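You operate a simulated robot arm through the tools that you are given. There is no shell and no other tool. Be economical: measure what you need, move in short steps, check, and stop when the job is done.

The job below is to be done with a simulated robot arm. You get a single attempt, and the scene is never put back.

TASK
Swap the docked cracked mould for the green one and bolt it.
Fine: the cracked one goes on the battens.

It is judged by the outcome, as a careful person would: the job done as asked, and still so three seconds after it is handed in. It fails if anything else is knocked over, pushed out of place, dropped, spilled or broken.

THE ROBOT
A 6-joint arm with a two-finger parallel gripper, fixed in place. Base frame: the origin is at the foot of the arm, x ahead of it, y to its left, z up; the work surface is at about z = 0.86. Readings come in m, rad, newtons and seconds.
With the tool pointing down near the work surface it reaches from about 0.24 to 0.64 m from the base axis. Its first joint turns from -1.152 to 1.152 rad. Payload 2.7 kg.
The tool frame sits at the grasp point between the pads (the TCP): z along the fingers, y along the line on which they close. The tips reach 0.023 m beyond it. Largest opening 0.094 m; finger width 0.038, thickness 0.01; the body of the gripper, 0.054 by 0.096 m, starts 0.039 m behind the TCP.
Orientation is that of the tool frame in the base frame, as [roll, pitch, yaw] about the fixed x, y, z axes, in that order (R = Rz(yaw) Ry(pitch) Rx(roll)). With the fingers straight down and closing along the base's y, the tool's x points along the base's -x, its y along +y and its z along -z.

THE INTERFACE
- The arm moves only by the tool arm_command. Its argument "plan" is a list of rows, each a list of 2 entries, a list of its own where there are three numbers: the shift along the tool's x, y, z in m, then the turn, a rotation vector about the tool's x, y, z in degrees. In form: [[[x, y, z], [wx, wy, wz]], ...]. A call has 1 to 10 rows; each row shifts and turns the commanded pose from where the row before left it, along the tool's axes as they then stand. "fingers" is the finger opening in m, from 0 to 0.094, set as the call begins (left out, the last holds). A row lasts 0.2 s, in which the tool goes at most 0.05 m and 0.15 rad; a call with a longer step from one row to the next is refused whole, and so is a gripper value outside its range. Where a pose cannot be reached the arm comes as near as it can. A force on the tool above 90 N (or 10 N above the force at the start of the call, whichever is more), or a blocked arm, ends the call early, and 0.2 s more pass. Each finger travels about 0.045 m/s and halts on what it meets, pressing with about 29 N; the grip force reading is that of the motor and also rises with nothing between the fingers. The clock runs only during rows and for 0.2 s after the last one: add rows that do not move to give the fingers time. The reply holds the time, the measured pose of the TCP, the force on the tool along the base axes, the opening and the grip force, in the units named above and with some noise.
- Cameras (640 x 400 px; columns grow to the right, rows downward): "scene" is fixed at [0.06, -0.4273, 1.3978]; the picture's right is [0.81, -0.58, 0.00], its down [-0.38, -0.52, -0.77] and it looks along [0.45, 0.62, -0.64] (base axes); focal length 320 px, centre (320, 200). "wrist" rides on the gripper at [0.086, 0.016, -0.075] in the tool frame; the picture's right is [-0.18, 0.98, 0.00], its down [-0.58, -0.11, -0.81] and it looks along [-0.79, -0.15, 0.59] (tool axes); focal length 243 px, centre (320, 200). There is no depth. A picture from a camera that has moved, and an enlarged one, comes with that camera's place and axes in the base frame and with its lens. The place of the scene camera against the robot may be out by one fixed shift of up to 0.012 m in any direction.
- snapshot(camera): a new picture of that camera. It takes no simulated time.
- enlarge(camera, box): a new picture of the part [left, top, right, bottom] of that camera's present view, enlarged. It takes no simulated time.
- job_done(): hands the job in; it is judged then, once.

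Work in short steps. Places have to be worked out from the pictures, the camera data and where the tool is seen: move nearer, look again, correct. Check each grasp and each placing, and mend what went wrong. You have 120 turns and 64 pictures in all, those below and enlarged ones among them. Open the gripper and draw the arm clear of the work before you hand the job in, unless the task says otherwise; then end with one line.

The tools are called by a JSON object that holds its "fn" and its "kwargs". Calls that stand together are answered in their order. arm_command: Moves the arm, as the interface text tells. Its arguments: {"type":"object","properties":{"plan":{"type":"array","items":{"type":"array"}},"fingers":{"type":"number"}},"required":["plan"]} The other tools are called the same way: snapshot (camera) takes a picture; enlarge (camera, box) takes an enlarged picture of a part of a camera's view; job_done () hands the job in.

At the start:

```text
clock: 0.0
tcp_pos: [0.3224, 0.1306, 1.0564]
tool_rot: [3.14, 0.001, -3.141]
wrist_force: [0.4, -0.2, 0.2]
opening: 0.094
grip_force: 0.0
```

scene: 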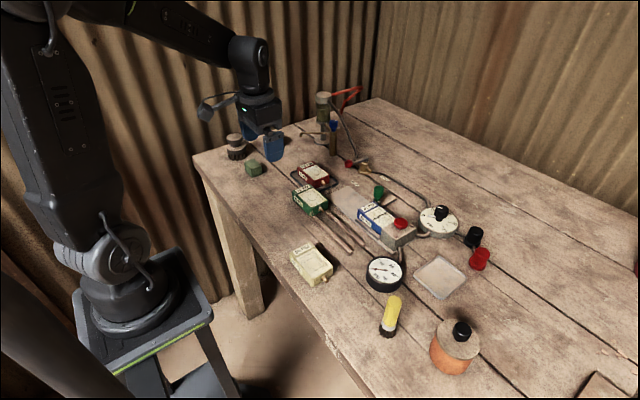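
wrist: 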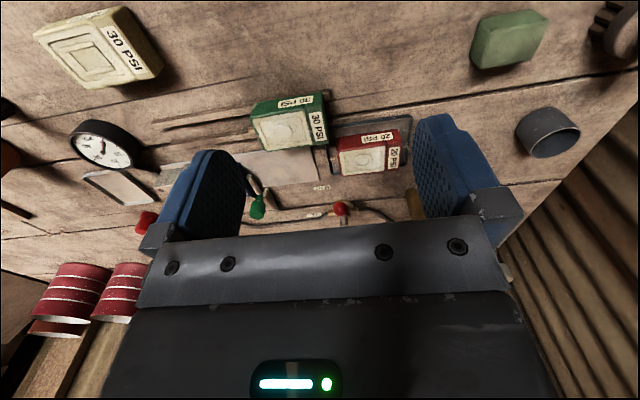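

The scene shows a blue/grey block near a docking plate, a green block, a red one, and a cream one. I'll enlarge the centre to identify the dock, the mould types and the bolt.

{"fn": "enlarge", "kwargs": {"camera": "scene", "box": [270, 140, 430, 240]}}

{"fn": "enlarge", "kwargs": {"camera": "scene", "box": [280, 190, 500, 330]}}

{"fn": "enlarge", "kwargs": {"camera": "wrist", "box": [60, 80, 460, 250]}}

```text
4.00 times, centred on (350, 190) of scene
camera zoom: at [0.06, -0.4273, 1.3978], right [0.81, -0.58, 0.0], down [-0.38, -0.52, -0.77], along [0.45, 0.62, -0.64], focal length 1282 px, centre (200, 240)
```

zoom: 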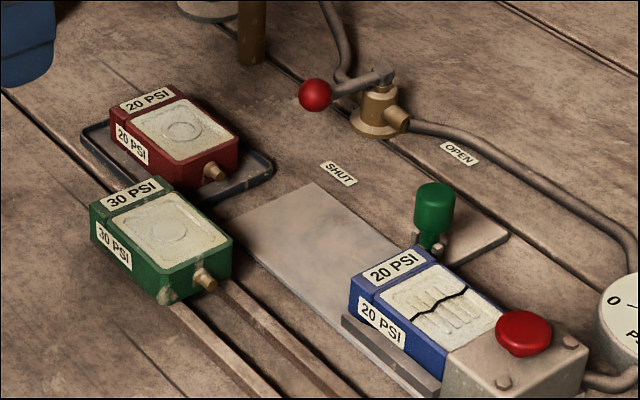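

```text
2.86 times, centred on (390, 260) of scene
camera zoom: at [0.06, -0.4273, 1.3978], right [0.81, -0.58, 0.0], down [-0.38, -0.52, -0.77], along [0.45, 0.62, -0.64], focal length 916 px, centre (120, 29)
```

zoom: 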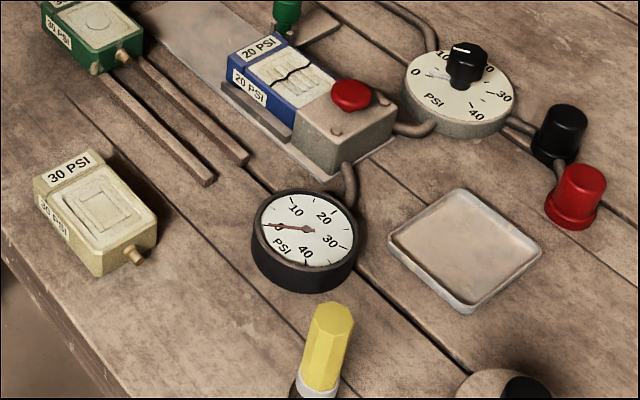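

```text
1.60 times, centred on (260, 165) of wrist
camera zoom: at [0.2361, 0.1475, 1.1313], right [0.18, 0.98, 0.0], down [0.58, -0.11, 0.81], along [0.79, -0.15, -0.59], focal length 388 px, centre (416, 256)
```

zoom: 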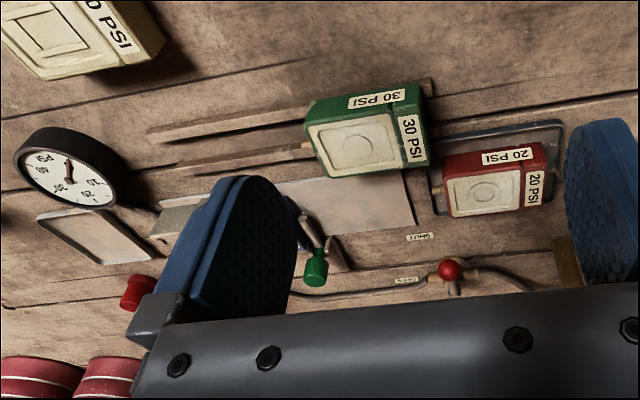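

Blue (cracked) is docked against the manifold with the red button; green sits on the end of the battens, and the green-handled thing looks like the bolt. I'll move the wrist camera over the dock for a closer look.

{"fn": "arm_command", "kwargs": {"plan": [[[-0.02, -0.032, 0], [0, 0, 0]], [[-0.02, -0.032, 0], [0, 0, 0]], [[-0.02, -0.032, 0], [0, 0, 0]], [[-0.02, -0.032, 0], [0, 0, 0]], [[-0.02, -0.032, 0], [0, 0, 0]], [[0, 0, 0], [0, 0, 0]]]}}

{"fn": "snapshot", "kwargs": {"camera": "wrist"}}

{"fn": "snapshot", "kwargs": {"camera": "scene"}}

```text
clock: 1.4
tcp_pos: [0.4236, -0.0305, 1.0584]
tool_rot: [3.139, -0.001, -3.141]
wrist_force: [0.7, -0.4, 0.5]
opening: 0.0941
grip_force: 0.1
```

```text
58 pictures are left
camera wrist: at [0.3383, -0.0131, 1.1324], right [0.18, 0.98, 0.0], down [0.58, -0.11, 0.81], along [0.79, -0.15, -0.59], focal length 243 px, centre (320, 200)
```

wrist: 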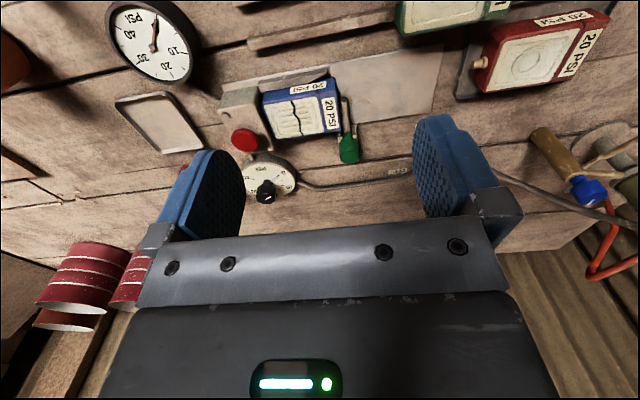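

```text
57 pictures are left
```

scene: 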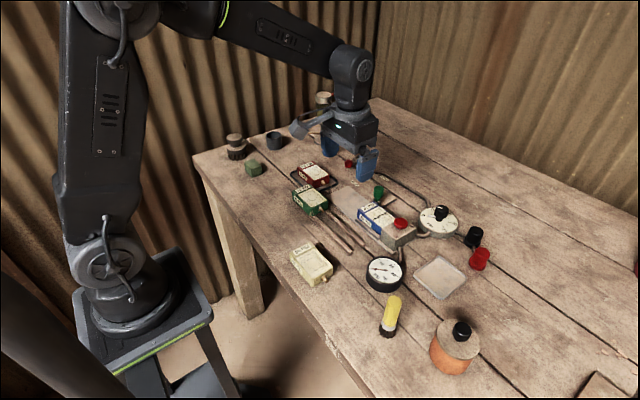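

Dock is now in wrist view; I'll enlarge it to see the bolt mechanism.

{"fn": "enlarge", "kwargs": {"camera": "wrist", "box": [210, 60, 370, 200]}}

{"fn": "enlarge", "kwargs": {"camera": "scene", "box": [340, 175, 430, 255]}}

```text
2.86 times, centred on (290, 130) of wrist
camera zoom: at [0.3383, -0.0131, 1.1324], right [0.18, 0.98, 0.0], down [0.58, -0.11, 0.81], along [0.79, -0.15, -0.59], focal length 693 px, centre (406, 400)
```

zoom: 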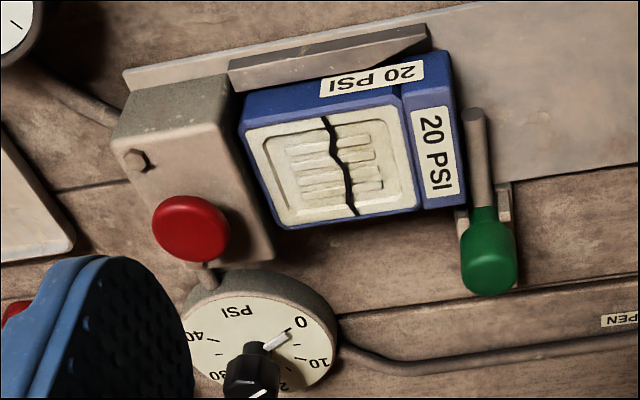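

```text
5.00 times, centred on (385, 215) of scene
camera zoom: at [0.0599, -0.4273, 1.3978], right [0.81, -0.58, 0.0], down [-0.38, -0.52, -0.77], along [0.45, 0.62, -0.64], focal length 1602 px, centre (-5, 125)
```

zoom: 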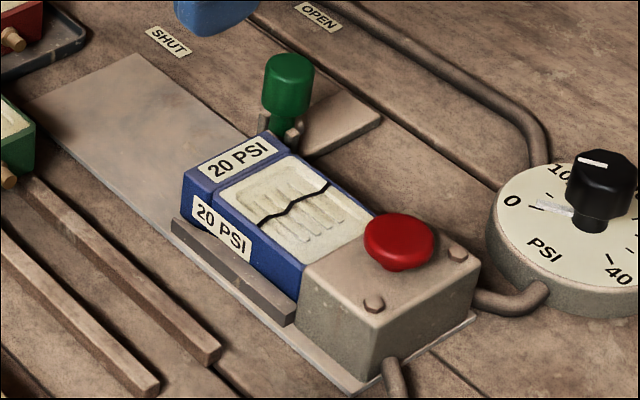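

The bolt is a rod across the +y end of the blue mould, with an upright green knob at its +x side in a forked bracket. I'll turn the gripper 90° about vertical (needed to grip moulds across x) and see the bolt from the +y side.

{"fn": "arm_command", "kwargs": {"plan": [[[0, 0, 0], [0, 0, 8.2]], [[0, 0, 0], [0, 0, 8.2]], [[0, 0, 0], [0, 0, 8.2]], [[0, 0, 0], [0, 0, 8.2]], [[0, 0, 0], [0, 0, 8.2]], [[0, 0, 0], [0, 0, 8.2]], [[0, 0, 0], [0, 0, 8.2]], [[0, 0, 0], [0, 0, 8.2]], [[0, 0, 0], [0, 0, 8.2]], [[0, 0, 0], [0, 0, 8.2]]]}}

{"fn": "arm_command", "kwargs": {"plan": [[[0, 0, 0], [0, 0, 8]], [[0, 0.04, 0], [0, 0, 0]], [[0.01, 0.036, 0], [0, 0, 0]], [[0, 0, 0.02], [0, 0, 0]], [[0, 0, 0], [0, 0, 0]]]}}

{"fn": "snapshot", "kwargs": {"camera": "wrist"}}

```text
clock: 3.6
tcp_pos: [0.4214, -0.0282, 1.0548]
tool_rot: [3.14, -0.001, 1.709]
wrist_force: [1.0, 0.4, -0.3]
opening: 0.0939
grip_force: 0.1
```

```text
clock: 4.8
tcp_pos: [0.4984, -0.019, 1.0365]
tool_rot: [3.14, -0.002, 1.572]
wrist_force: [0.3, 0.3, -0.4]
opening: 0.0942
grip_force: 0.0
```

```text
54 pictures are left
camera wrist: at [0.5161, 0.0672, 1.1108], right [0.98, -0.18, 0.0], down [-0.11, -0.58, 0.81], along [-0.15, -0.79, -0.59], focal length 243 px, centre (320, 200)
```

wrist: 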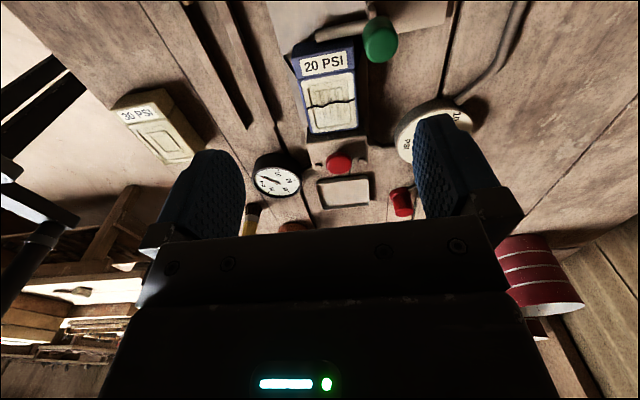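

{"fn": "enlarge", "kwargs": {"camera": "wrist", "box": [270, 0, 460, 120]}}

```text
3.33 times, centred on (365, 60) of wrist
camera zoom: at [0.5161, 0.0672, 1.1108], right [0.98, -0.18, 0.0], down [-0.11, -0.58, 0.81], along [-0.15, -0.79, -0.59], focal length 809 px, centre (170, 667)
```

zoom: 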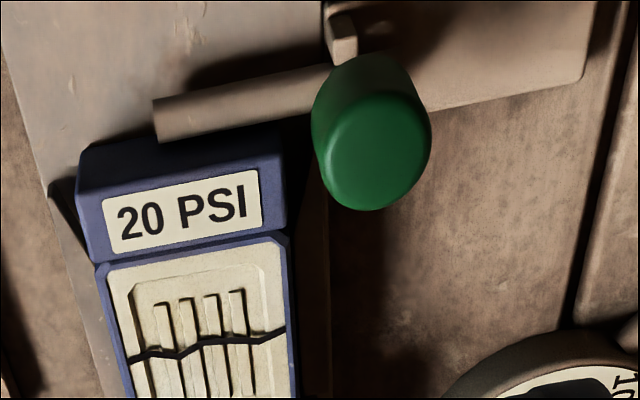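

{"fn": "enlarge", "kwargs": {"camera": "scene", "box": [362, 178, 402, 208]}}

```text
13.33 times, centred on (382, 193) of scene
camera zoom: at [0.06, -0.4273, 1.3978], right [0.81, -0.58, 0.0], down [-0.38, -0.52, -0.77], along [0.45, 0.62, -0.64], focal length 4273 px, centre (-507, 293)
```

zoom: 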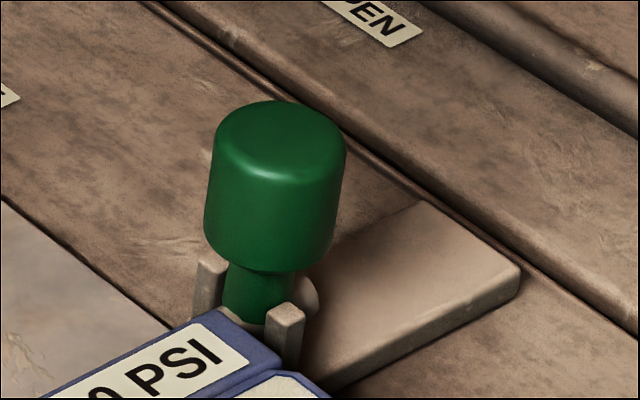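

Triangulating: mould top z≈0.887, centre x≈0.50; knob ≈ (0.547, -0.016), top z≈0.91. I'll grip the knob by its top with pads across x; first hover above it with opening 0.05.

{"fn": "arm_command", "kwargs": {"plan": [[[0.005, 0.03, 0.02], [0, 0, 0]], [[0.01, 0.0186, 0.03], [0, 0, 0]], [[0, 0, 0.02], [0, 0, 0]], [[0, 0, 0], [0, 0, 0]]], "fingers": 0.05}}

{"fn": "snapshot", "kwargs": {"camera": "wrist"}}

{"fn": "enlarge", "kwargs": {"camera": "scene", "box": [340, 140, 440, 240]}}

```text
clock: 5.8
tcp_pos: [0.5456, -0.0065, 0.9653]
tool_rot: [3.139, -0.002, 1.572]
wrist_force: [0.4, 1.0, 0.1]
opening: 0.0503
grip_force: 0.0
```

```text
51 pictures are left
camera wrist: at [0.5639, 0.082, 1.0404], right [0.98, -0.18, 0.0], down [-0.11, -0.58, 0.81], along [-0.15, -0.79, -0.59], focal length 243 px, centre (320, 200)
```

wrist: 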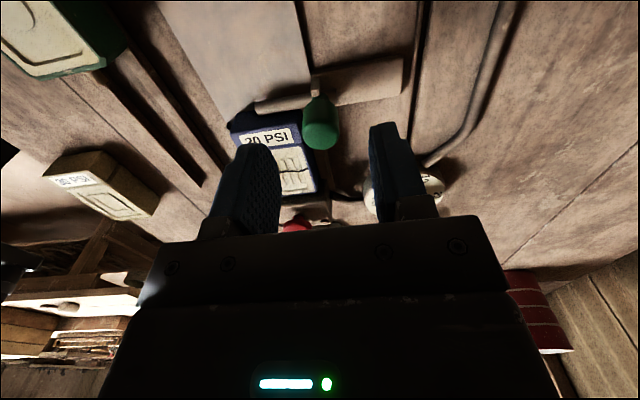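

```text
4.00 times, centred on (390, 190) of scene
camera zoom: at [0.06, -0.4273, 1.3978], right [0.81, -0.58, 0.0], down [-0.38, -0.52, -0.77], along [0.45, 0.62, -0.64], focal length 1282 px, centre (40, 240)
```

zoom: 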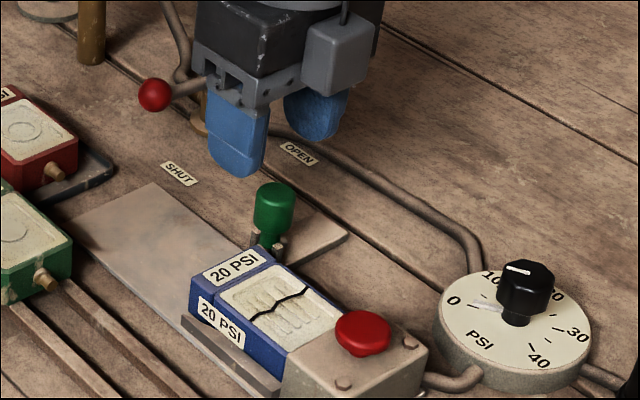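

The knob sits midway between the fingers. I'll descend so the tips stop just above mould-top height, then close.

{"fn": "arm_command", "kwargs": {"plan": [[[0, 0.001, 0.025], [0, 0, 0]], [[0, 0, 0.022], [0, 0, 0]], [[0, 0, 0], [0, 0, 0]]], "fingers": 0.05}}

{"fn": "snapshot", "kwargs": {"camera": "wrist"}}

```text
clock: 6.6
tcp_pos: [0.5467, -0.0035, 0.9195]
tool_rot: [3.139, -0.003, 1.574]
wrist_force: [0.7, 0.4, 0.5]
opening: 0.0499
grip_force: 0.2
```

```text
49 pictures are left
camera wrist: at [0.5634, 0.0836, 0.9951], right [0.98, -0.18, 0.0], down [-0.11, -0.58, 0.81], along [-0.15, -0.79, -0.59], focal length 243 px, centre (320, 200)
```

wrist: 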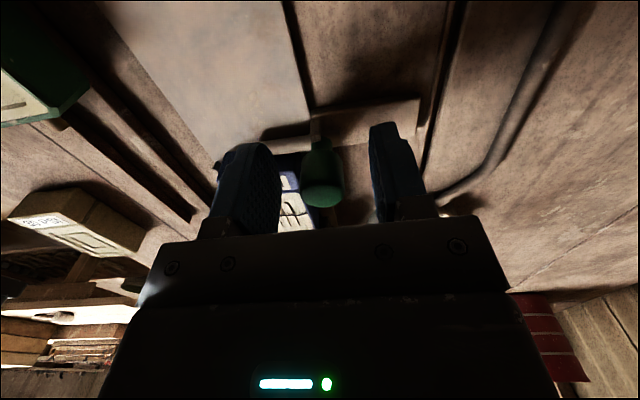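

The knob is between the pads and nothing is touched. Closing on it.

{"fn": "arm_command", "kwargs": {"plan": [[[0, 0, 0], [0, 0, 0]], [[0, 0, 0], [0, 0, 0]], [[0, 0, 0], [0, 0, 0]]], "fingers": 0.015}}

```text
clock: 7.4
tcp_pos: [0.5459, -0.0041, 0.9207]
tool_rot: [3.14, -0.001, 1.573]
wrist_force: [-0.7, 0.0, -0.2]
opening: 0.0231
grip_force: 45.3
```

Knob gripped (0.023). Pull gently +x by 1.5 cm to see whether it slides.

{"fn": "arm_command", "kwargs": {"plan": [[[0, 0.005, 0], [0, 0, 0]], [[0, 0.005, 0], [0, 0, 0]], [[0, 0.005, 0], [0, 0, 0]], [[0, 0, 0], [0, 0, 0]]]}}

{"fn": "enlarge", "kwargs": {"camera": "scene", "box": [350, 160, 420, 220]}}

```text
clock: 8.4
tcp_pos: [0.5635, -0.0033, 0.9195]
tool_rot: [3.142, -0.001, 1.572]
wrist_force: [-1.0, -3.6, -5.9]
opening: 0.0229
grip_force: 44.8
```

```text
6.67 times, centred on (385, 190) of scene
camera zoom: at [0.06, -0.4274, 1.3978], right [0.81, -0.58, 0.0], down [-0.38, -0.52, -0.77], along [0.45, 0.62, -0.64], focal length 2137 px, centre (-113, 267)
```

zoom: 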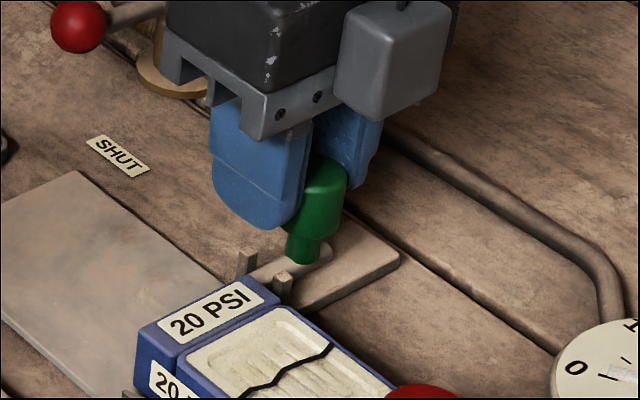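

It slides. Rod end is now ~0.518; continuing another 2.5 cm to clear the mould path.

{"fn": "arm_command", "kwargs": {"plan": [[[0, 0.005, 0], [0, 0, 0]], [[0, 0.005, 0], [0, 0, 0]], [[0, 0.005, 0], [0, 0, 0]], [[0, 0.005, 0], [0, 0, 0]], [[0, 0.004, 0], [0, 0, 0]], [[0, 0, 0], [0, 0, 0]]]}}

{"fn": "enlarge", "kwargs": {"camera": "scene", "box": [350, 160, 420, 220]}}

```text
clock: 9.8
tcp_pos: [0.5855, -0.0029, 0.92]
tool_rot: [3.141, 0.0, 1.572]
wrist_force: [-8.6, -8.4, 11.4]
opening: 0.0232
grip_force: 45.3
```

```text
6.67 times, centred on (385, 190) of scene
camera zoom: at [0.0595, -0.4275, 1.3978], right [0.81, -0.58, 0.0], down [-0.38, -0.52, -0.77], along [0.45, 0.62, -0.64], focal length 2137 px, centre (-113, 267)
```

zoom: 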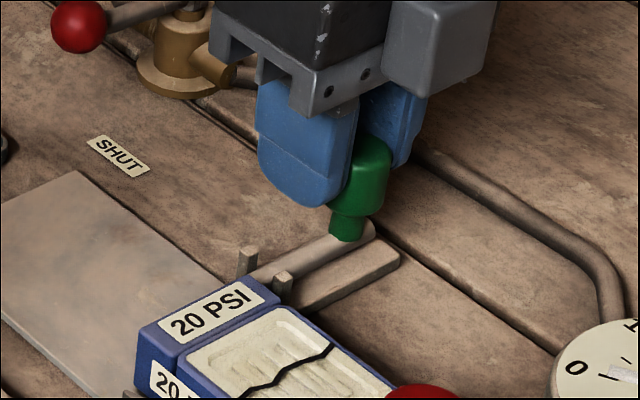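

Resistance has begun to rise (travel ≈0.04), so it's at its stop, rod end ~0.54, clear of the mould. Release and rise.

{"fn": "arm_command", "kwargs": {"plan": [[[0, -0.001, 0], [0, 0, 0]], [[0, 0, 0], [0, 0, 0]], [[0, 0, -0.03], [0, 0, 0]], [[0, 0, -0.04], [0, 0, 0]], [[0.01, -0.04, 0], [0, 0, 0]], [[0.01, -0.04, 0], [0, 0, 0]], [[0, 0, 0], [0, 0, 0]]], "fingers": 0.05}}

{"fn": "snapshot", "kwargs": {"camera": "wrist"}}

{"fn": "enlarge", "kwargs": {"camera": "scene", "box": [340, 160, 440, 260]}}

```text
clock: 11.4
tcp_pos: [0.5012, 0.0167, 0.9931]
tool_rot: [3.139, 0.0, 1.571]
wrist_force: [1.1, 0.0, 0.0]
opening: 0.05
grip_force: 0.0
```

```text
46 pictures are left
camera wrist: at [0.5192, 0.1035, 1.0677], right [0.98, -0.18, 0.0], down [-0.11, -0.58, 0.81], along [-0.15, -0.79, -0.59], focal length 243 px, centre (320, 200)
```

wrist: 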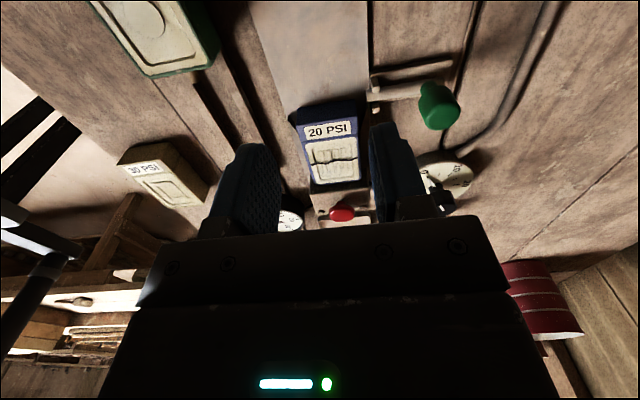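

```text
4.00 times, centred on (390, 210) of scene
camera zoom: at [0.0599, -0.4273, 1.3978], right [0.81, -0.58, 0.0], down [-0.38, -0.52, -0.77], along [0.45, 0.62, -0.64], focal length 1282 px, centre (40, 160)
```

zoom: 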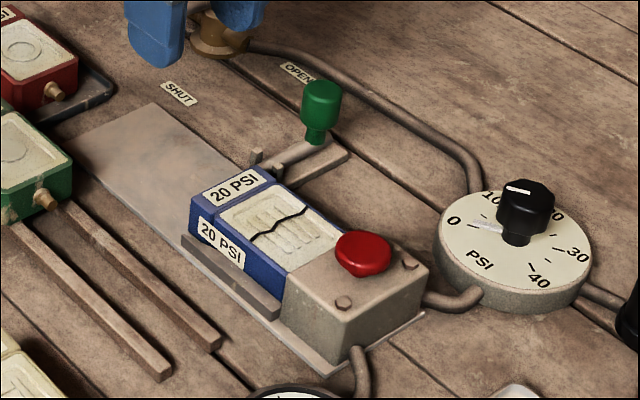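

Bolt withdrawn and staying open. Mould centre ≈ (0.4995, -0.055), top 0.887; I'll move over it with opening 0.074 and descend part-way.

{"fn": "arm_command", "kwargs": {"plan": [[[-0.036, -0.001, 0], [0, 0, 0]], [[-0.036, -0.0007, 0], [0, 0, 0]], [[0, 0, 0.04], [0, 0, 0]], [[0, 0, 0.025], [0, 0, 0]], [[0, 0, 0], [0, 0, 0]]], "fingers": 0.074}}

{"fn": "snapshot", "kwargs": {"camera": "wrist"}}

{"fn": "enlarge", "kwargs": {"camera": "scene", "box": [340, 160, 440, 260]}}

```text
clock: 12.6
tcp_pos: [0.5025, -0.0585, 0.9257]
tool_rot: [3.139, -0.002, 1.572]
wrist_force: [-0.3, -0.1, -0.5]
opening: 0.0738
grip_force: 0.1
```

```text
44 pictures are left
camera wrist: at [0.5195, 0.0291, 0.9999], right [0.98, -0.18, 0.0], down [-0.11, -0.58, 0.81], along [-0.15, -0.79, -0.59], focal length 243 px, centre (320, 200)
```

wrist: 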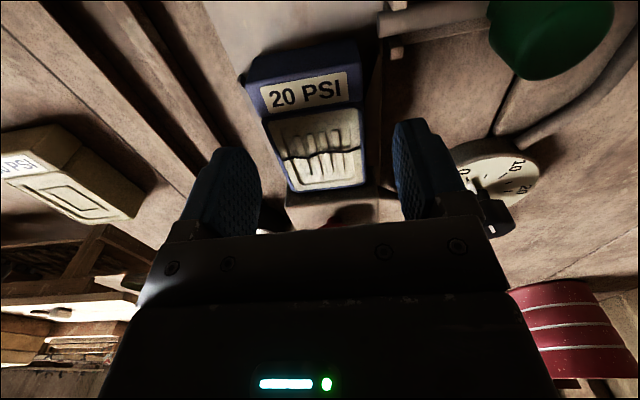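

```text
4.00 times, centred on (390, 210) of scene
camera zoom: at [0.0599, -0.4273, 1.3978], right [0.81, -0.58, 0.0], down [-0.38, -0.52, -0.77], along [0.45, 0.62, -0.64], focal length 1282 px, centre (40, 160)
```

zoom: 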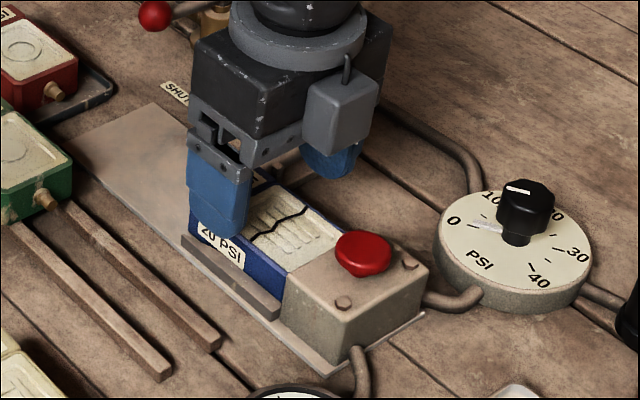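

Alignment good (mould centre x≈0.501, y≈-0.063). Descend to TCP z≈0.898, watching for contact with the low rail.

{"fn": "arm_command", "kwargs": {"plan": [[[-0.004, -0.0015, 0.015], [0, 0, 0]], [[0, 0, 0.008], [0, 0, 0]], [[0, 0, 0.005], [0, 0, 0]], [[0, 0, 0], [0, 0, 0]]]}}

{"fn": "enlarge", "kwargs": {"camera": "scene", "box": [360, 180, 420, 240]}}

```text
clock: 13.6
tcp_pos: [0.5012, -0.062, 0.8971]
tool_rot: [3.14, -0.003, 1.573]
wrist_force: [-0.4, 0.2, -0.2]
opening: 0.0737
grip_force: 0.0
```

```text
6.67 times, centred on (390, 210) of scene
camera zoom: at [0.06, -0.4273, 1.3978], right [0.81, -0.58, 0.0], down [-0.38, -0.52, -0.77], along [0.45, 0.62, -0.64], focal length 2137 px, centre (-147, 133)
```

zoom: 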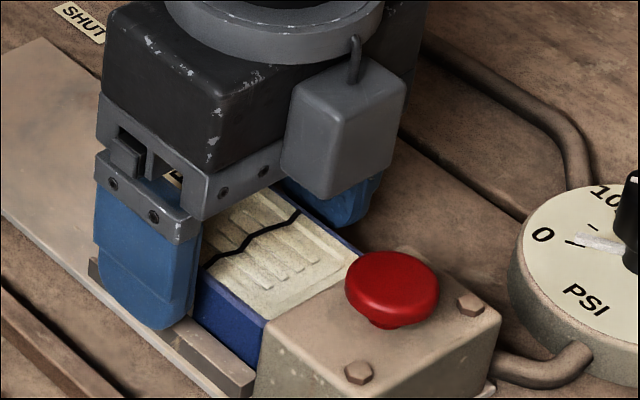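

No contact. I'll raise 3 mm so the tip clears the rail, then close on the mould.

{"fn": "arm_command", "kwargs": {"plan": [[[0, 0, -0.003], [0, 0, 0]], [[0, 0, 0], [0, 0, 0]], [[0, 0, 0], [0, 0, 0]], [[0, 0, 0], [0, 0, 0]]], "fingers": 0.04}}

{"fn": "enlarge", "kwargs": {"camera": "scene", "box": [360, 180, 420, 240]}}

```text
clock: 14.6
tcp_pos: [0.5019, -0.0605, 0.8975]
tool_rot: [-3.141, -0.001, 1.571]
wrist_force: [-8.5, 1.2, -0.8]
opening: 0.0536
grip_force: 28.9
```

```text
6.67 times, centred on (390, 210) of scene
camera zoom: at [0.0598, -0.4272, 1.3978], right [0.81, -0.58, 0.0], down [-0.38, -0.52, -0.77], along [0.45, 0.62, -0.64], focal length 2137 px, centre (-147, 133)
```

zoom: 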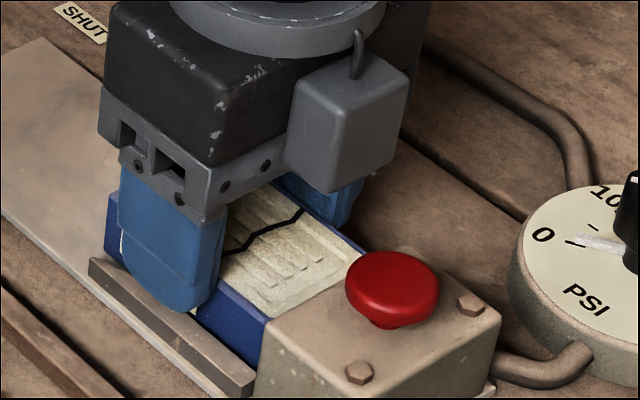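

Gripped at 0.0536, on the mould and above the rail. Now pull +y gently off the manifold.

{"fn": "arm_command", "kwargs": {"plan": [[[0.003, -0.001, 0], [0, 0, 0]], [[0.004, 0, 0], [0, 0, 0]], [[0.004, 0, 0], [0, 0, 0]], [[0, 0, 0], [0, 0, 0]]]}}

{"fn": "enlarge", "kwargs": {"camera": "scene", "box": [350, 180, 420, 240]}}

```text
clock: 15.6
tcp_pos: [0.5009, -0.0502, 0.8992]
tool_rot: [3.14, -0.002, 1.573]
wrist_force: [-4.3, -1.1, -0.9]
opening: 0.0538
grip_force: 27.8
```

```text
6.67 times, centred on (385, 210) of scene
camera zoom: at [0.0599, -0.4273, 1.3978], right [0.81, -0.58, 0.0], down [-0.38, -0.52, -0.77], along [0.45, 0.62, -0.64], focal length 2137 px, centre (-113, 133)
```

zoom: 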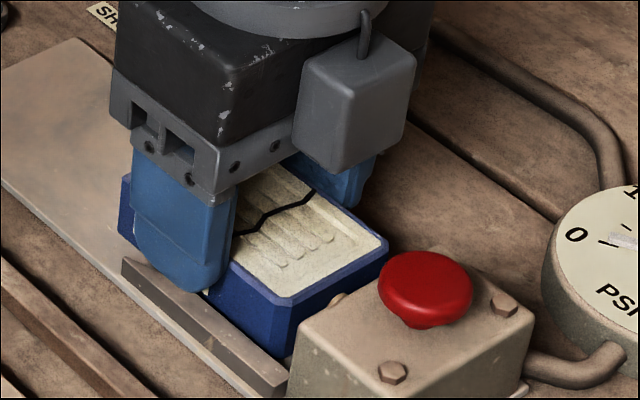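

Slides freely; the nipple is coming out. Another 5 mm, then look at the nipple and the finger/lug clearance.

{"fn": "arm_command", "kwargs": {"plan": [[[0.005, 0, 0], [0, 0, 0]], [[0, 0, 0], [0, 0, 0]]]}}

{"fn": "enlarge", "kwargs": {"camera": "scene", "box": [370, 190, 420, 240]}}

{"fn": "enlarge", "kwargs": {"camera": "wrist", "box": [220, 0, 480, 200]}}

```text
clock: 16.2
tcp_pos: [0.5016, -0.0447, 0.8995]
tool_rot: [-3.14, -0.002, 1.574]
wrist_force: [-7.0, -1.7, -1.6]
opening: 0.0538
grip_force: 29.4
```

```text
8.00 times, centred on (395, 215) of scene
camera zoom: at [0.0599, -0.4273, 1.3978], right [0.81, -0.58, 0.0], down [-0.38, -0.52, -0.77], along [0.45, 0.62, -0.64], focal length 2564 px, centre (-280, 80)
```

zoom: 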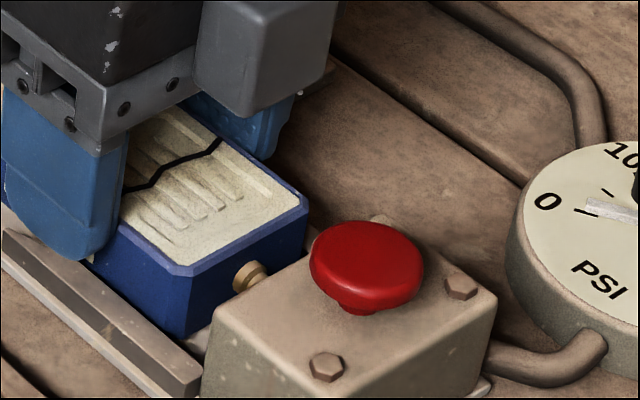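

```text
2.00 times, centred on (350, 100) of wrist
camera zoom: at [0.519, 0.0428, 0.9751], right [0.98, -0.18, 0.0], down [-0.11, -0.58, 0.81], along [-0.15, -0.79, -0.59], focal length 485 px, centre (260, 400)
```

zoom: 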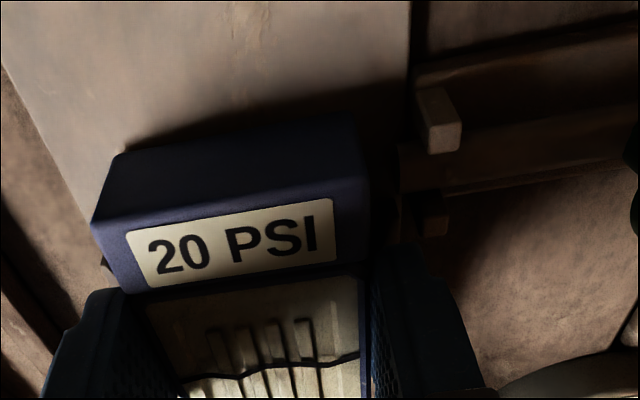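

Nipple still slightly in the manifold. 3 mm more, watching side force against the lug.

{"fn": "arm_command", "kwargs": {"plan": [[[0.003, -0.0005, 0], [0, 0, 0]], [[0, 0, 0], [0, 0, 0]]]}}

{"fn": "enlarge", "kwargs": {"camera": "scene", "box": [375, 195, 415, 235]}}

```text
clock: 16.8
tcp_pos: [0.5016, -0.0403, 0.901]
tool_rot: [3.139, -0.002, 1.571]
wrist_force: [-3.6, -0.2, 0.4]
opening: 0.0539
grip_force: 29.1
```

```text
10.00 times, centred on (395, 215) of scene
camera zoom: at [0.0599, -0.4273, 1.3978], right [0.81, -0.58, 0.0], down [-0.38, -0.52, -0.77], along [0.45, 0.62, -0.64], focal length 3205 px, centre (-430, 50)
```

zoom: 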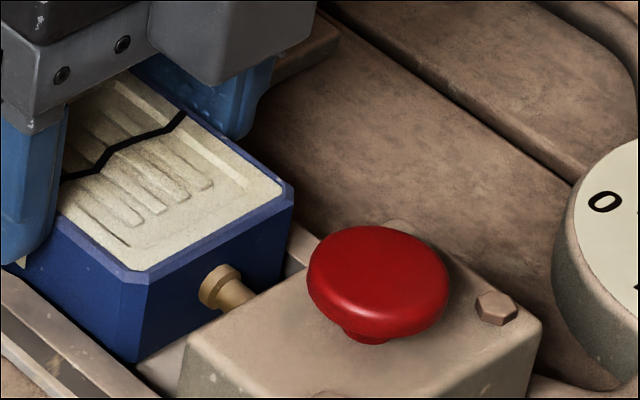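

No contact. Continue another 6 mm in small steps.

{"fn": "arm_command", "kwargs": {"plan": [[[0.003, 0, 0], [0, 0, 0]], [[0.003, 0, 0], [0, 0, 0]], [[0, 0, 0], [0, 0, 0]]]}}

{"fn": "enlarge", "kwargs": {"camera": "scene", "box": [375, 195, 415, 235]}}

```text
clock: 17.6
tcp_pos: [0.5012, -0.0361, 0.9011]
tool_rot: [3.138, 0.0, 1.571]
wrist_force: [-2.6, -21.1, 0.6]
opening: 0.0534
grip_force: 29.4
```

```text
10.00 times, centred on (395, 215) of scene
camera zoom: at [0.0598, -0.4278, 1.3977], right [0.81, -0.58, 0.0], down [-0.38, -0.52, -0.77], along [0.45, 0.62, -0.64], focal length 3205 px, centre (-430, 50)
```

zoom: 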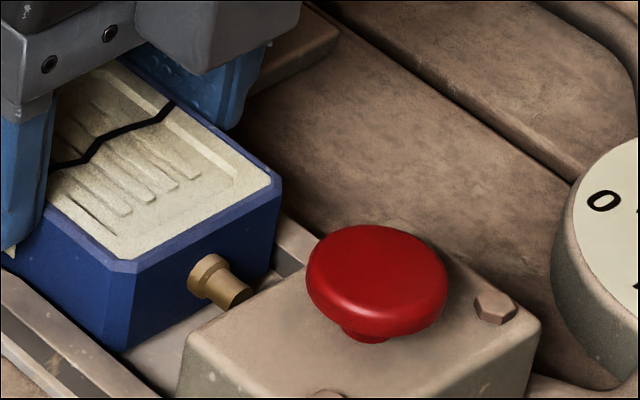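

The nipple is fully out, and the finger is pressing the lug (21 N). Back off 2 mm and lift straight up.

{"fn": "arm_command", "kwargs": {"plan": [[[-0.0025, 0, 0], [0, 0, 0]], [[0, 0, -0.005], [0, 0, 0]], [[0, 0, -0.01], [0, 0, 0]], [[0, 0, 0], [0, 0, 0]]]}}

{"fn": "enlarge", "kwargs": {"camera": "scene", "box": [340, 170, 430, 250]}}

```text
clock: 18.6
tcp_pos: [0.4986, -0.038, 0.9139]
tool_rot: [-3.141, -0.002, 1.572]
wrist_force: [0.3, -0.1, -2.8]
opening: 0.0537
grip_force: 29.2
```

```text
5.00 times, centred on (385, 210) of scene
camera zoom: at [0.06, -0.4273, 1.3978], right [0.81, -0.58, 0.0], down [-0.38, -0.52, -0.77], along [0.45, 0.62, -0.64], focal length 1602 px, centre (-5, 150)
```

zoom: 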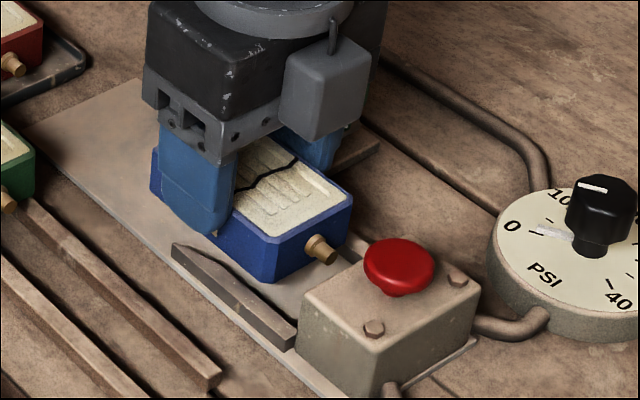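

Mould held and clear. Lift to z≈0.985 and carry over the battens to look for the landing spot.

{"fn": "arm_command", "kwargs": {"plan": [[[0, 0, -0.035], [0, 0, 0]], [[0, 0, -0.035], [0, 0, 0]], [[0.005, -0.035, 0], [0, 0, 0]], [[0.005, -0.035, 0], [0, 0, 0]], [[0, -0.033, 0], [0, 0, 0]], [[0, 0, 0], [0, 0, 0]]]}}

{"fn": "snapshot", "kwargs": {"camera": "wrist"}}

{"fn": "enlarge", "kwargs": {"camera": "scene", "box": [270, 140, 430, 260]}}

```text
clock: 20.0
tcp_pos: [0.4004, -0.029, 0.9821]
tool_rot: [3.139, -0.002, 1.573]
wrist_force: [-0.1, 0.1, -2.7]
opening: 0.0538
grip_force: 29.7
```

```text
34 pictures are left
camera wrist: at [0.4183, 0.0588, 1.0575], right [0.98, -0.18, 0.0], down [-0.11, -0.58, 0.81], along [-0.15, -0.79, -0.59], focal length 243 px, centre (320, 200)
```

wrist: 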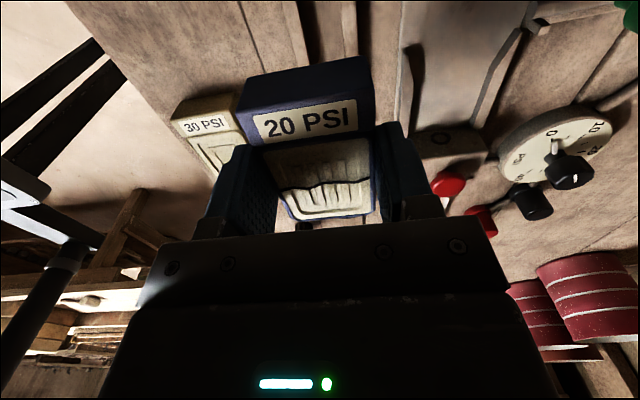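

```text
3.33 times, centred on (350, 200) of scene
camera zoom: at [0.06, -0.4273, 1.3978], right [0.81, -0.58, 0.0], down [-0.38, -0.52, -0.77], along [0.45, 0.62, -0.64], focal length 1068 px, centre (220, 200)
```

zoom: 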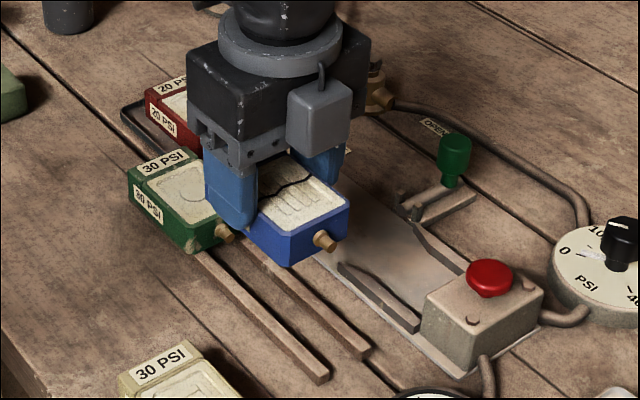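

{"fn": "enlarge", "kwargs": {"camera": "wrist", "box": [220, 0, 420, 120]}}

```text
3.20 times, centred on (320, 60) of wrist
camera zoom: at [0.4183, 0.0588, 1.0575], right [0.98, -0.18, 0.0], down [-0.11, -0.58, 0.81], along [-0.15, -0.79, -0.59], focal length 776 px, centre (320, 648)
```

zoom: 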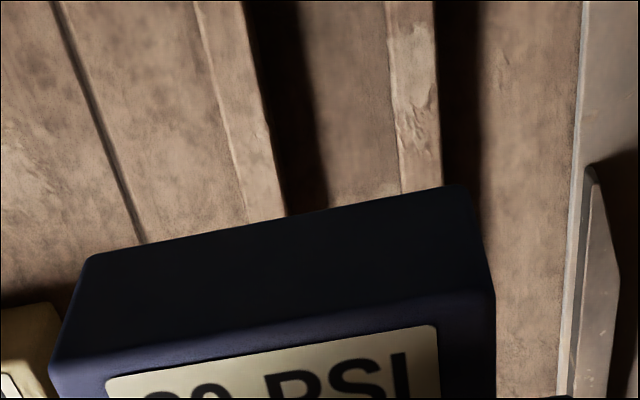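

Battens lie at x≈0.390 and 0.426 (mid 0.408), and the mould spans tcp+0.039 to tcp-0.048 in y. I'll go to TCP (0.408, -0.045) and lower to just above them.

{"fn": "arm_command", "kwargs": {"plan": [[[-0.016, 0.0076, 0], [0, 0, 0]], [[0, 0, 0.035], [0, 0, 0]], [[0, 0, 0.025], [0, 0, 0]], [[0, 0, 0], [0, 0, 0]]]}}

{"fn": "enlarge", "kwargs": {"camera": "scene", "box": [290, 170, 400, 270]}}

```text
clock: 21.0
tcp_pos: [0.4098, -0.0451, 0.9244]
tool_rot: [3.138, -0.001, 1.572]
wrist_force: [-0.5, -0.5, -3.9]
opening: 0.0537
grip_force: 28.7
```

```text
4.00 times, centred on (345, 220) of scene
camera zoom: at [0.06, -0.4273, 1.3978], right [0.81, -0.58, 0.0], down [-0.38, -0.52, -0.77], along [0.45, 0.62, -0.64], focal length 1282 px, centre (220, 120)
```

zoom: 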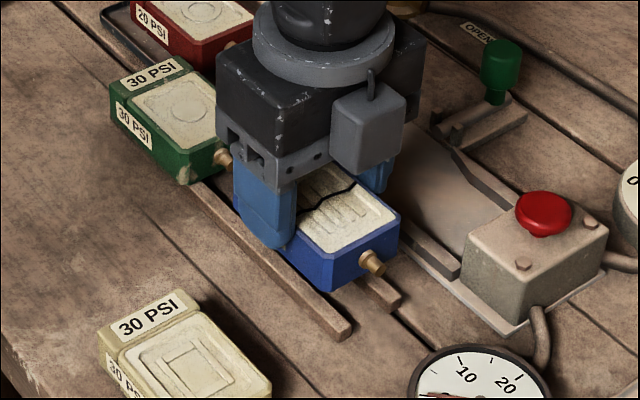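

Aligned over the battens with a gap to the green one. Lowering slowly until contact.

{"fn": "arm_command", "kwargs": {"plan": [[[0, -0.0015, 0.006], [0, 0, 0]], [[0, 0, 0.004], [0, 0, 0]], [[0, 0, 0.003], [0, 0, 0]], [[0, 0, 0], [0, 0, 0]]]}}

```text
clock: 22.0
tcp_pos: [0.4051, -0.0424, 0.9115]
tool_rot: [-3.14, -0.002, 1.573]
wrist_force: [-0.5, 0.5, -2.8]
opening: 0.0534
grip_force: 29.4
```

{"fn": "arm_command", "kwargs": {"plan": [[[0, 0.0015, 0.002], [0, 0, 0]], [[0, 0, 0.002], [0, 0, 0]], [[0, 0, 0.001], [0, 0, 0]], [[0, 0, 0], [0, 0, 0]]]}}

{"fn": "enlarge", "kwargs": {"camera": "scene", "box": [310, 190, 390, 260]}}

```text
clock: 23.0
tcp_pos: [0.4057, -0.0408, 0.9055]
tool_rot: [-3.141, -0.002, 1.572]
wrist_force: [0.9, 0.1, -2.5]
opening: 0.0534
grip_force: 29.1
```

```text
5.71 times, centred on (350, 225) of scene
camera zoom: at [0.06, -0.4273, 1.3978], right [0.81, -0.58, 0.0], down [-0.38, -0.52, -0.77], along [0.45, 0.62, -0.64], focal length 1832 px, centre (149, 57)
```

zoom: 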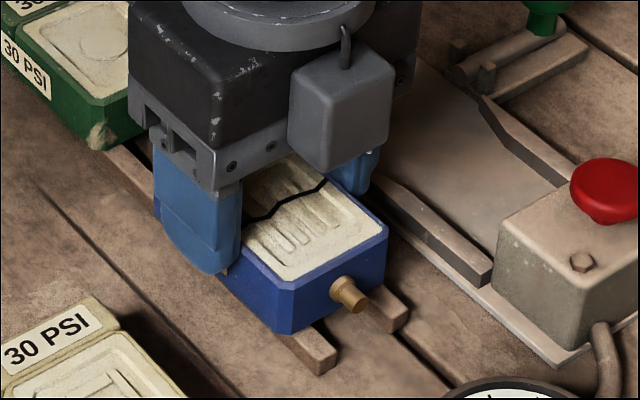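

Almost on; battens under both sides. Continue in 1–1.5 mm steps.

{"fn": "arm_command", "kwargs": {"plan": [[[0, 0, 0.0015], [0, 0, 0]], [[0, 0, 0.001], [0, 0, 0]], [[0, 0, 0], [0, 0, 0]]]}}

{"fn": "arm_command", "kwargs": {"plan": [[[0, 0, 0.0015], [0, 0, 0]], [[0, 0, 0], [0, 0, 0]]]}}

```text
clock: 23.8
tcp_pos: [0.4063, -0.0422, 0.9044]
tool_rot: [3.14, -0.003, 1.572]
wrist_force: [-3.5, 4.8, 13.2]
opening: 0.0538
grip_force: 29.6
```

```text
clock: 24.4
tcp_pos: [0.4069, -0.0418, 0.9036]
tool_rot: [3.139, 0.001, 1.574]
wrist_force: [-9.2, 4.7, 33.9]
opening: 0.0535
grip_force: 29.0
```

It rests on the battens (contact force). Ease up the pressure, open, and rise.

{"fn": "arm_command", "kwargs": {"plan": [[[0, 0, -0.002], [0, 0, 0]], [[0, 0, 0], [0, 0, 0]], [[0, 0, 0], [0, 0, 0]]], "fingers": 0.074}}

{"fn": "arm_command", "kwargs": {"plan": [[[0, 0, -0.03], [0, 0, 0]], [[0, 0, -0.04], [0, 0, 0]], [[0.045, 0, 0], [0, 0, 0]], [[0.045, 0, 0], [0, 0, 0]], [[0.02, 0, 0], [0, 0, 0]], [[0, 0, 0], [0, 0, 0]]]}}

{"fn": "snapshot", "kwargs": {"camera": "wrist"}}

{"fn": "enlarge", "kwargs": {"camera": "scene", "box": [280, 160, 400, 260]}}

```text
clock: 25.2
tcp_pos: [0.4057, -0.0428, 0.9046]
tool_rot: [-3.141, -0.001, 1.573]
wrist_force: [-0.5, -0.4, 0.1]
opening: 0.0738
grip_force: 0.1
```

```text
clock: 26.6
tcp_pos: [0.4052, 0.0656, 0.9734]
tool_rot: [3.141, -0.001, 1.57]
wrist_force: [-0.6, -0.4, -0.6]
opening: 0.074
grip_force: 0.0
```

```text
29 pictures are left
camera wrist: at [0.4228, 0.153, 1.0476], right [0.98, -0.18, 0.0], down [-0.11, -0.58, 0.81], along [-0.15, -0.79, -0.59], focal length 243 px, centre (320, 200)
```

wrist: 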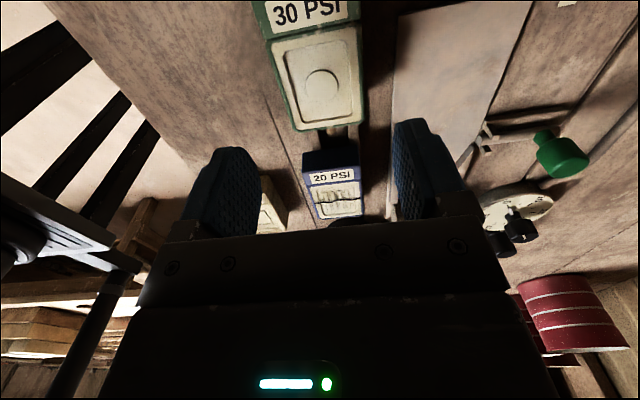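

```text
4.00 times, centred on (340, 210) of scene
camera zoom: at [0.06, -0.4273, 1.3978], right [0.81, -0.58, 0.0], down [-0.38, -0.52, -0.77], along [0.45, 0.62, -0.64], focal length 1282 px, centre (240, 160)
```

zoom: 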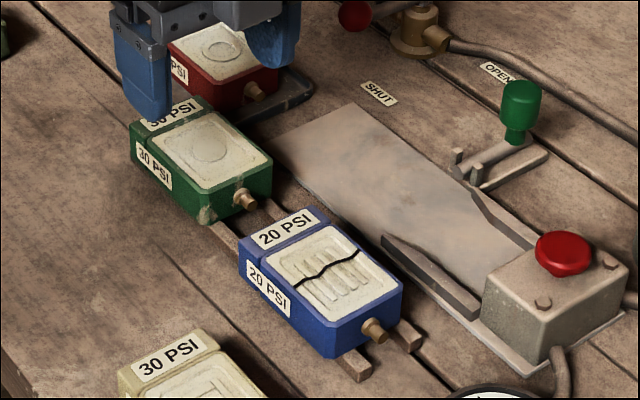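

Blue rests well on the battens. Green's centre x≈0.4075; the matching grip point is TCP y≈0.083. Move over it and lower to z≈0.904.

{"fn": "arm_command", "kwargs": {"plan": [[[0.0175, 0.0023, 0], [0, 0, 0]], [[0, 0, 0.03], [0, 0, 0]], [[0, 0, 0.02], [0, 0, 0]], [[0, 0, 0], [0, 0, 0]]], "fingers": 0.072}}

{"fn": "snapshot", "kwargs": {"camera": "wrist"}}

{"fn": "enlarge", "kwargs": {"camera": "scene", "box": [270, 140, 370, 230]}}

```text
clock: 27.6
tcp_pos: [0.4057, 0.0855, 0.9255]
tool_rot: [-3.141, -0.002, 1.573]
wrist_force: [-0.5, -0.3, -0.5]
opening: 0.0723
grip_force: 0.1
```

```text
27 pictures are left
camera wrist: at [0.4231, 0.1723, 1.0002], right [0.98, -0.18, 0.0], down [-0.11, -0.58, 0.81], along [-0.15, -0.79, -0.59], focal length 243 px, centre (320, 200)
```

wrist: 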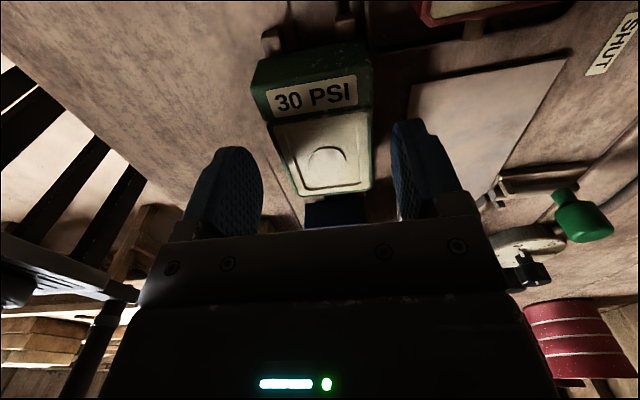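

```text
4.44 times, centred on (320, 185) of scene
camera zoom: at [0.06, -0.4273, 1.3978], right [0.81, -0.58, 0.0], down [-0.38, -0.52, -0.77], along [0.45, 0.62, -0.64], focal length 1424 px, centre (320, 267)
```

zoom: 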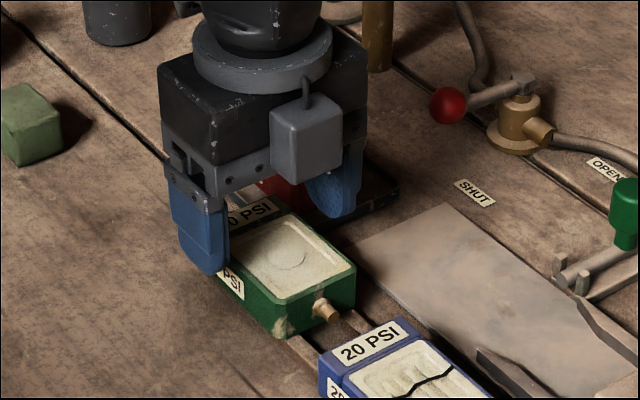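

Slightly right: green centre x≈0.409. Correct, descend to 0.904 and close.

{"fn": "arm_command", "kwargs": {"plan": [[[-0.0015, 0.003, 0.01], [0, 0, 0]], [[0, 0, 0.0115], [0, 0, 0]], [[0, 0, 0], [0, 0, 0]]]}}

{"fn": "arm_command", "kwargs": {"plan": [[[0, 0, 0], [0, 0, 0]], [[0, 0, 0], [0, 0, 0]], [[0, 0, 0], [0, 0, 0]], [[0, 0, 0], [0, 0, 0]]], "fingers": 0.04}}

```text
clock: 28.4
tcp_pos: [0.4106, 0.0841, 0.9039]
tool_rot: [3.14, -0.002, 1.571]
wrist_force: [-0.1, -0.5, 0.2]
opening: 0.072
grip_force: 0.1
```

```text
clock: 29.4
tcp_pos: [0.4104, 0.083, 0.9033]
tool_rot: [3.141, -0.003, 1.572]
wrist_force: [0.1, 0.0, 0.2]
opening: 0.0535
grip_force: 28.6
```

Gripped at 0.0535, same as the blue one. Lift straight up and check.

{"fn": "arm_command", "kwargs": {"plan": [[[0, 0, -0.01], [0, 0, 0]], [[0, 0, -0.03], [0, 0, 0]], [[0, 0, -0.035], [0, 0, 0]], [[0, 0, 0], [0, 0, 0]]]}}

{"fn": "snapshot", "kwargs": {"camera": "wrist"}}

```text
clock: 30.4
tcp_pos: [0.4131, 0.0828, 0.9801]
tool_rot: [3.141, 0.0, 1.572]
wrist_force: [0.8, 0.3, -2.6]
opening: 0.0538
grip_force: 28.9
```

```text
25 pictures are left
camera wrist: at [0.43, 0.1701, 1.0545], right [0.98, -0.18, 0.0], down [-0.11, -0.58, 0.81], along [-0.15, -0.79, -0.59], focal length 243 px, centre (320, 200)
```

wrist: 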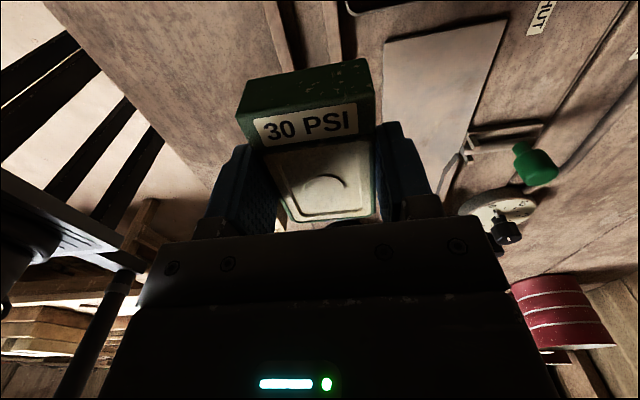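

Green is held securely, same pose as blue was. Carry it over the dock entrance at (0.501, -0.037), staying high.

{"fn": "arm_command", "kwargs": {"plan": [[[-0.03, 0.022, 0], [0, 0, 0]], [[-0.03, 0.022, 0], [0, 0, 0]], [[-0.03, 0.022, 0], [0, 0, 0]], [[-0.03, 0.022, 0], [0, 0, 0]], [[0, 0, 0.03], [0, 0, 0]], [[0, 0, 0.018], [0, 0, 0]], [[0, 0, 0], [0, 0, 0]]]}}

{"fn": "enlarge", "kwargs": {"camera": "scene", "box": [345, 170, 425, 250]}}

{"fn": "enlarge", "kwargs": {"camera": "wrist", "box": [220, 0, 480, 200]}}

```text
clock: 32.0
tcp_pos: [0.4983, -0.0373, 0.928]
tool_rot: [3.139, -0.002, 1.573]
wrist_force: [0.4, 0.6, -3.3]
opening: 0.0537
grip_force: 28.8
```

```text
5.00 times, centred on (385, 210) of scene
camera zoom: at [0.06, -0.4273, 1.3978], right [0.81, -0.58, 0.0], down [-0.38, -0.52, -0.77], along [0.45, 0.62, -0.64], focal length 1602 px, centre (-5, 150)
```

zoom: 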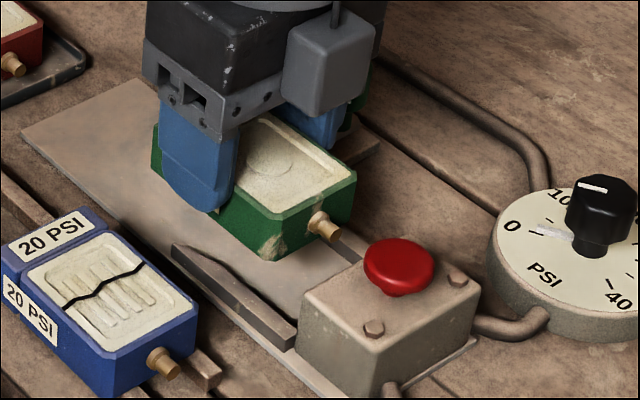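

```text
2.00 times, centred on (350, 100) of wrist
camera zoom: at [0.5147, 0.0493, 1.0038], right [0.98, -0.18, 0.0], down [-0.11, -0.58, 0.81], along [-0.15, -0.79, -0.59], focal length 485 px, centre (260, 400)
```

zoom: 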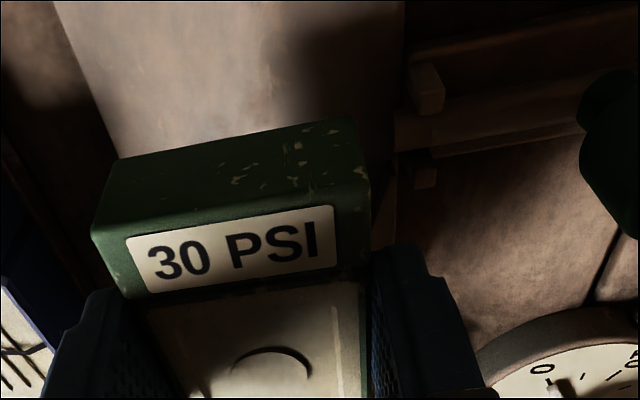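

Same configuration as when the blue came out (nipple just outside the manifold). Lower slowly to the plate.

{"fn": "arm_command", "kwargs": {"plan": [[[0, 0.0015, 0.01], [0, 0, 0]], [[0, 0, 0.008], [0, 0, 0]], [[0, 0, 0.005], [0, 0, 0]], [[0, 0, 0], [0, 0, 0]]]}}

{"fn": "enlarge", "kwargs": {"camera": "scene", "box": [365, 190, 415, 240]}}

```text
clock: 33.0
tcp_pos: [0.5005, -0.0374, 0.9061]
tool_rot: [3.142, -0.003, 1.573]
wrist_force: [0.2, 1.2, -2.2]
opening: 0.0536
grip_force: 29.1
```

```text
8.00 times, centred on (390, 215) of scene
camera zoom: at [0.06, -0.4273, 1.3978], right [0.81, -0.58, 0.0], down [-0.38, -0.52, -0.77], along [0.45, 0.62, -0.64], focal length 2564 px, centre (-240, 80)
```

zoom: 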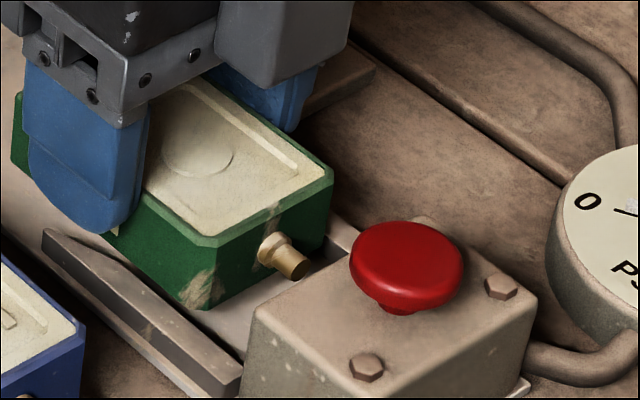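

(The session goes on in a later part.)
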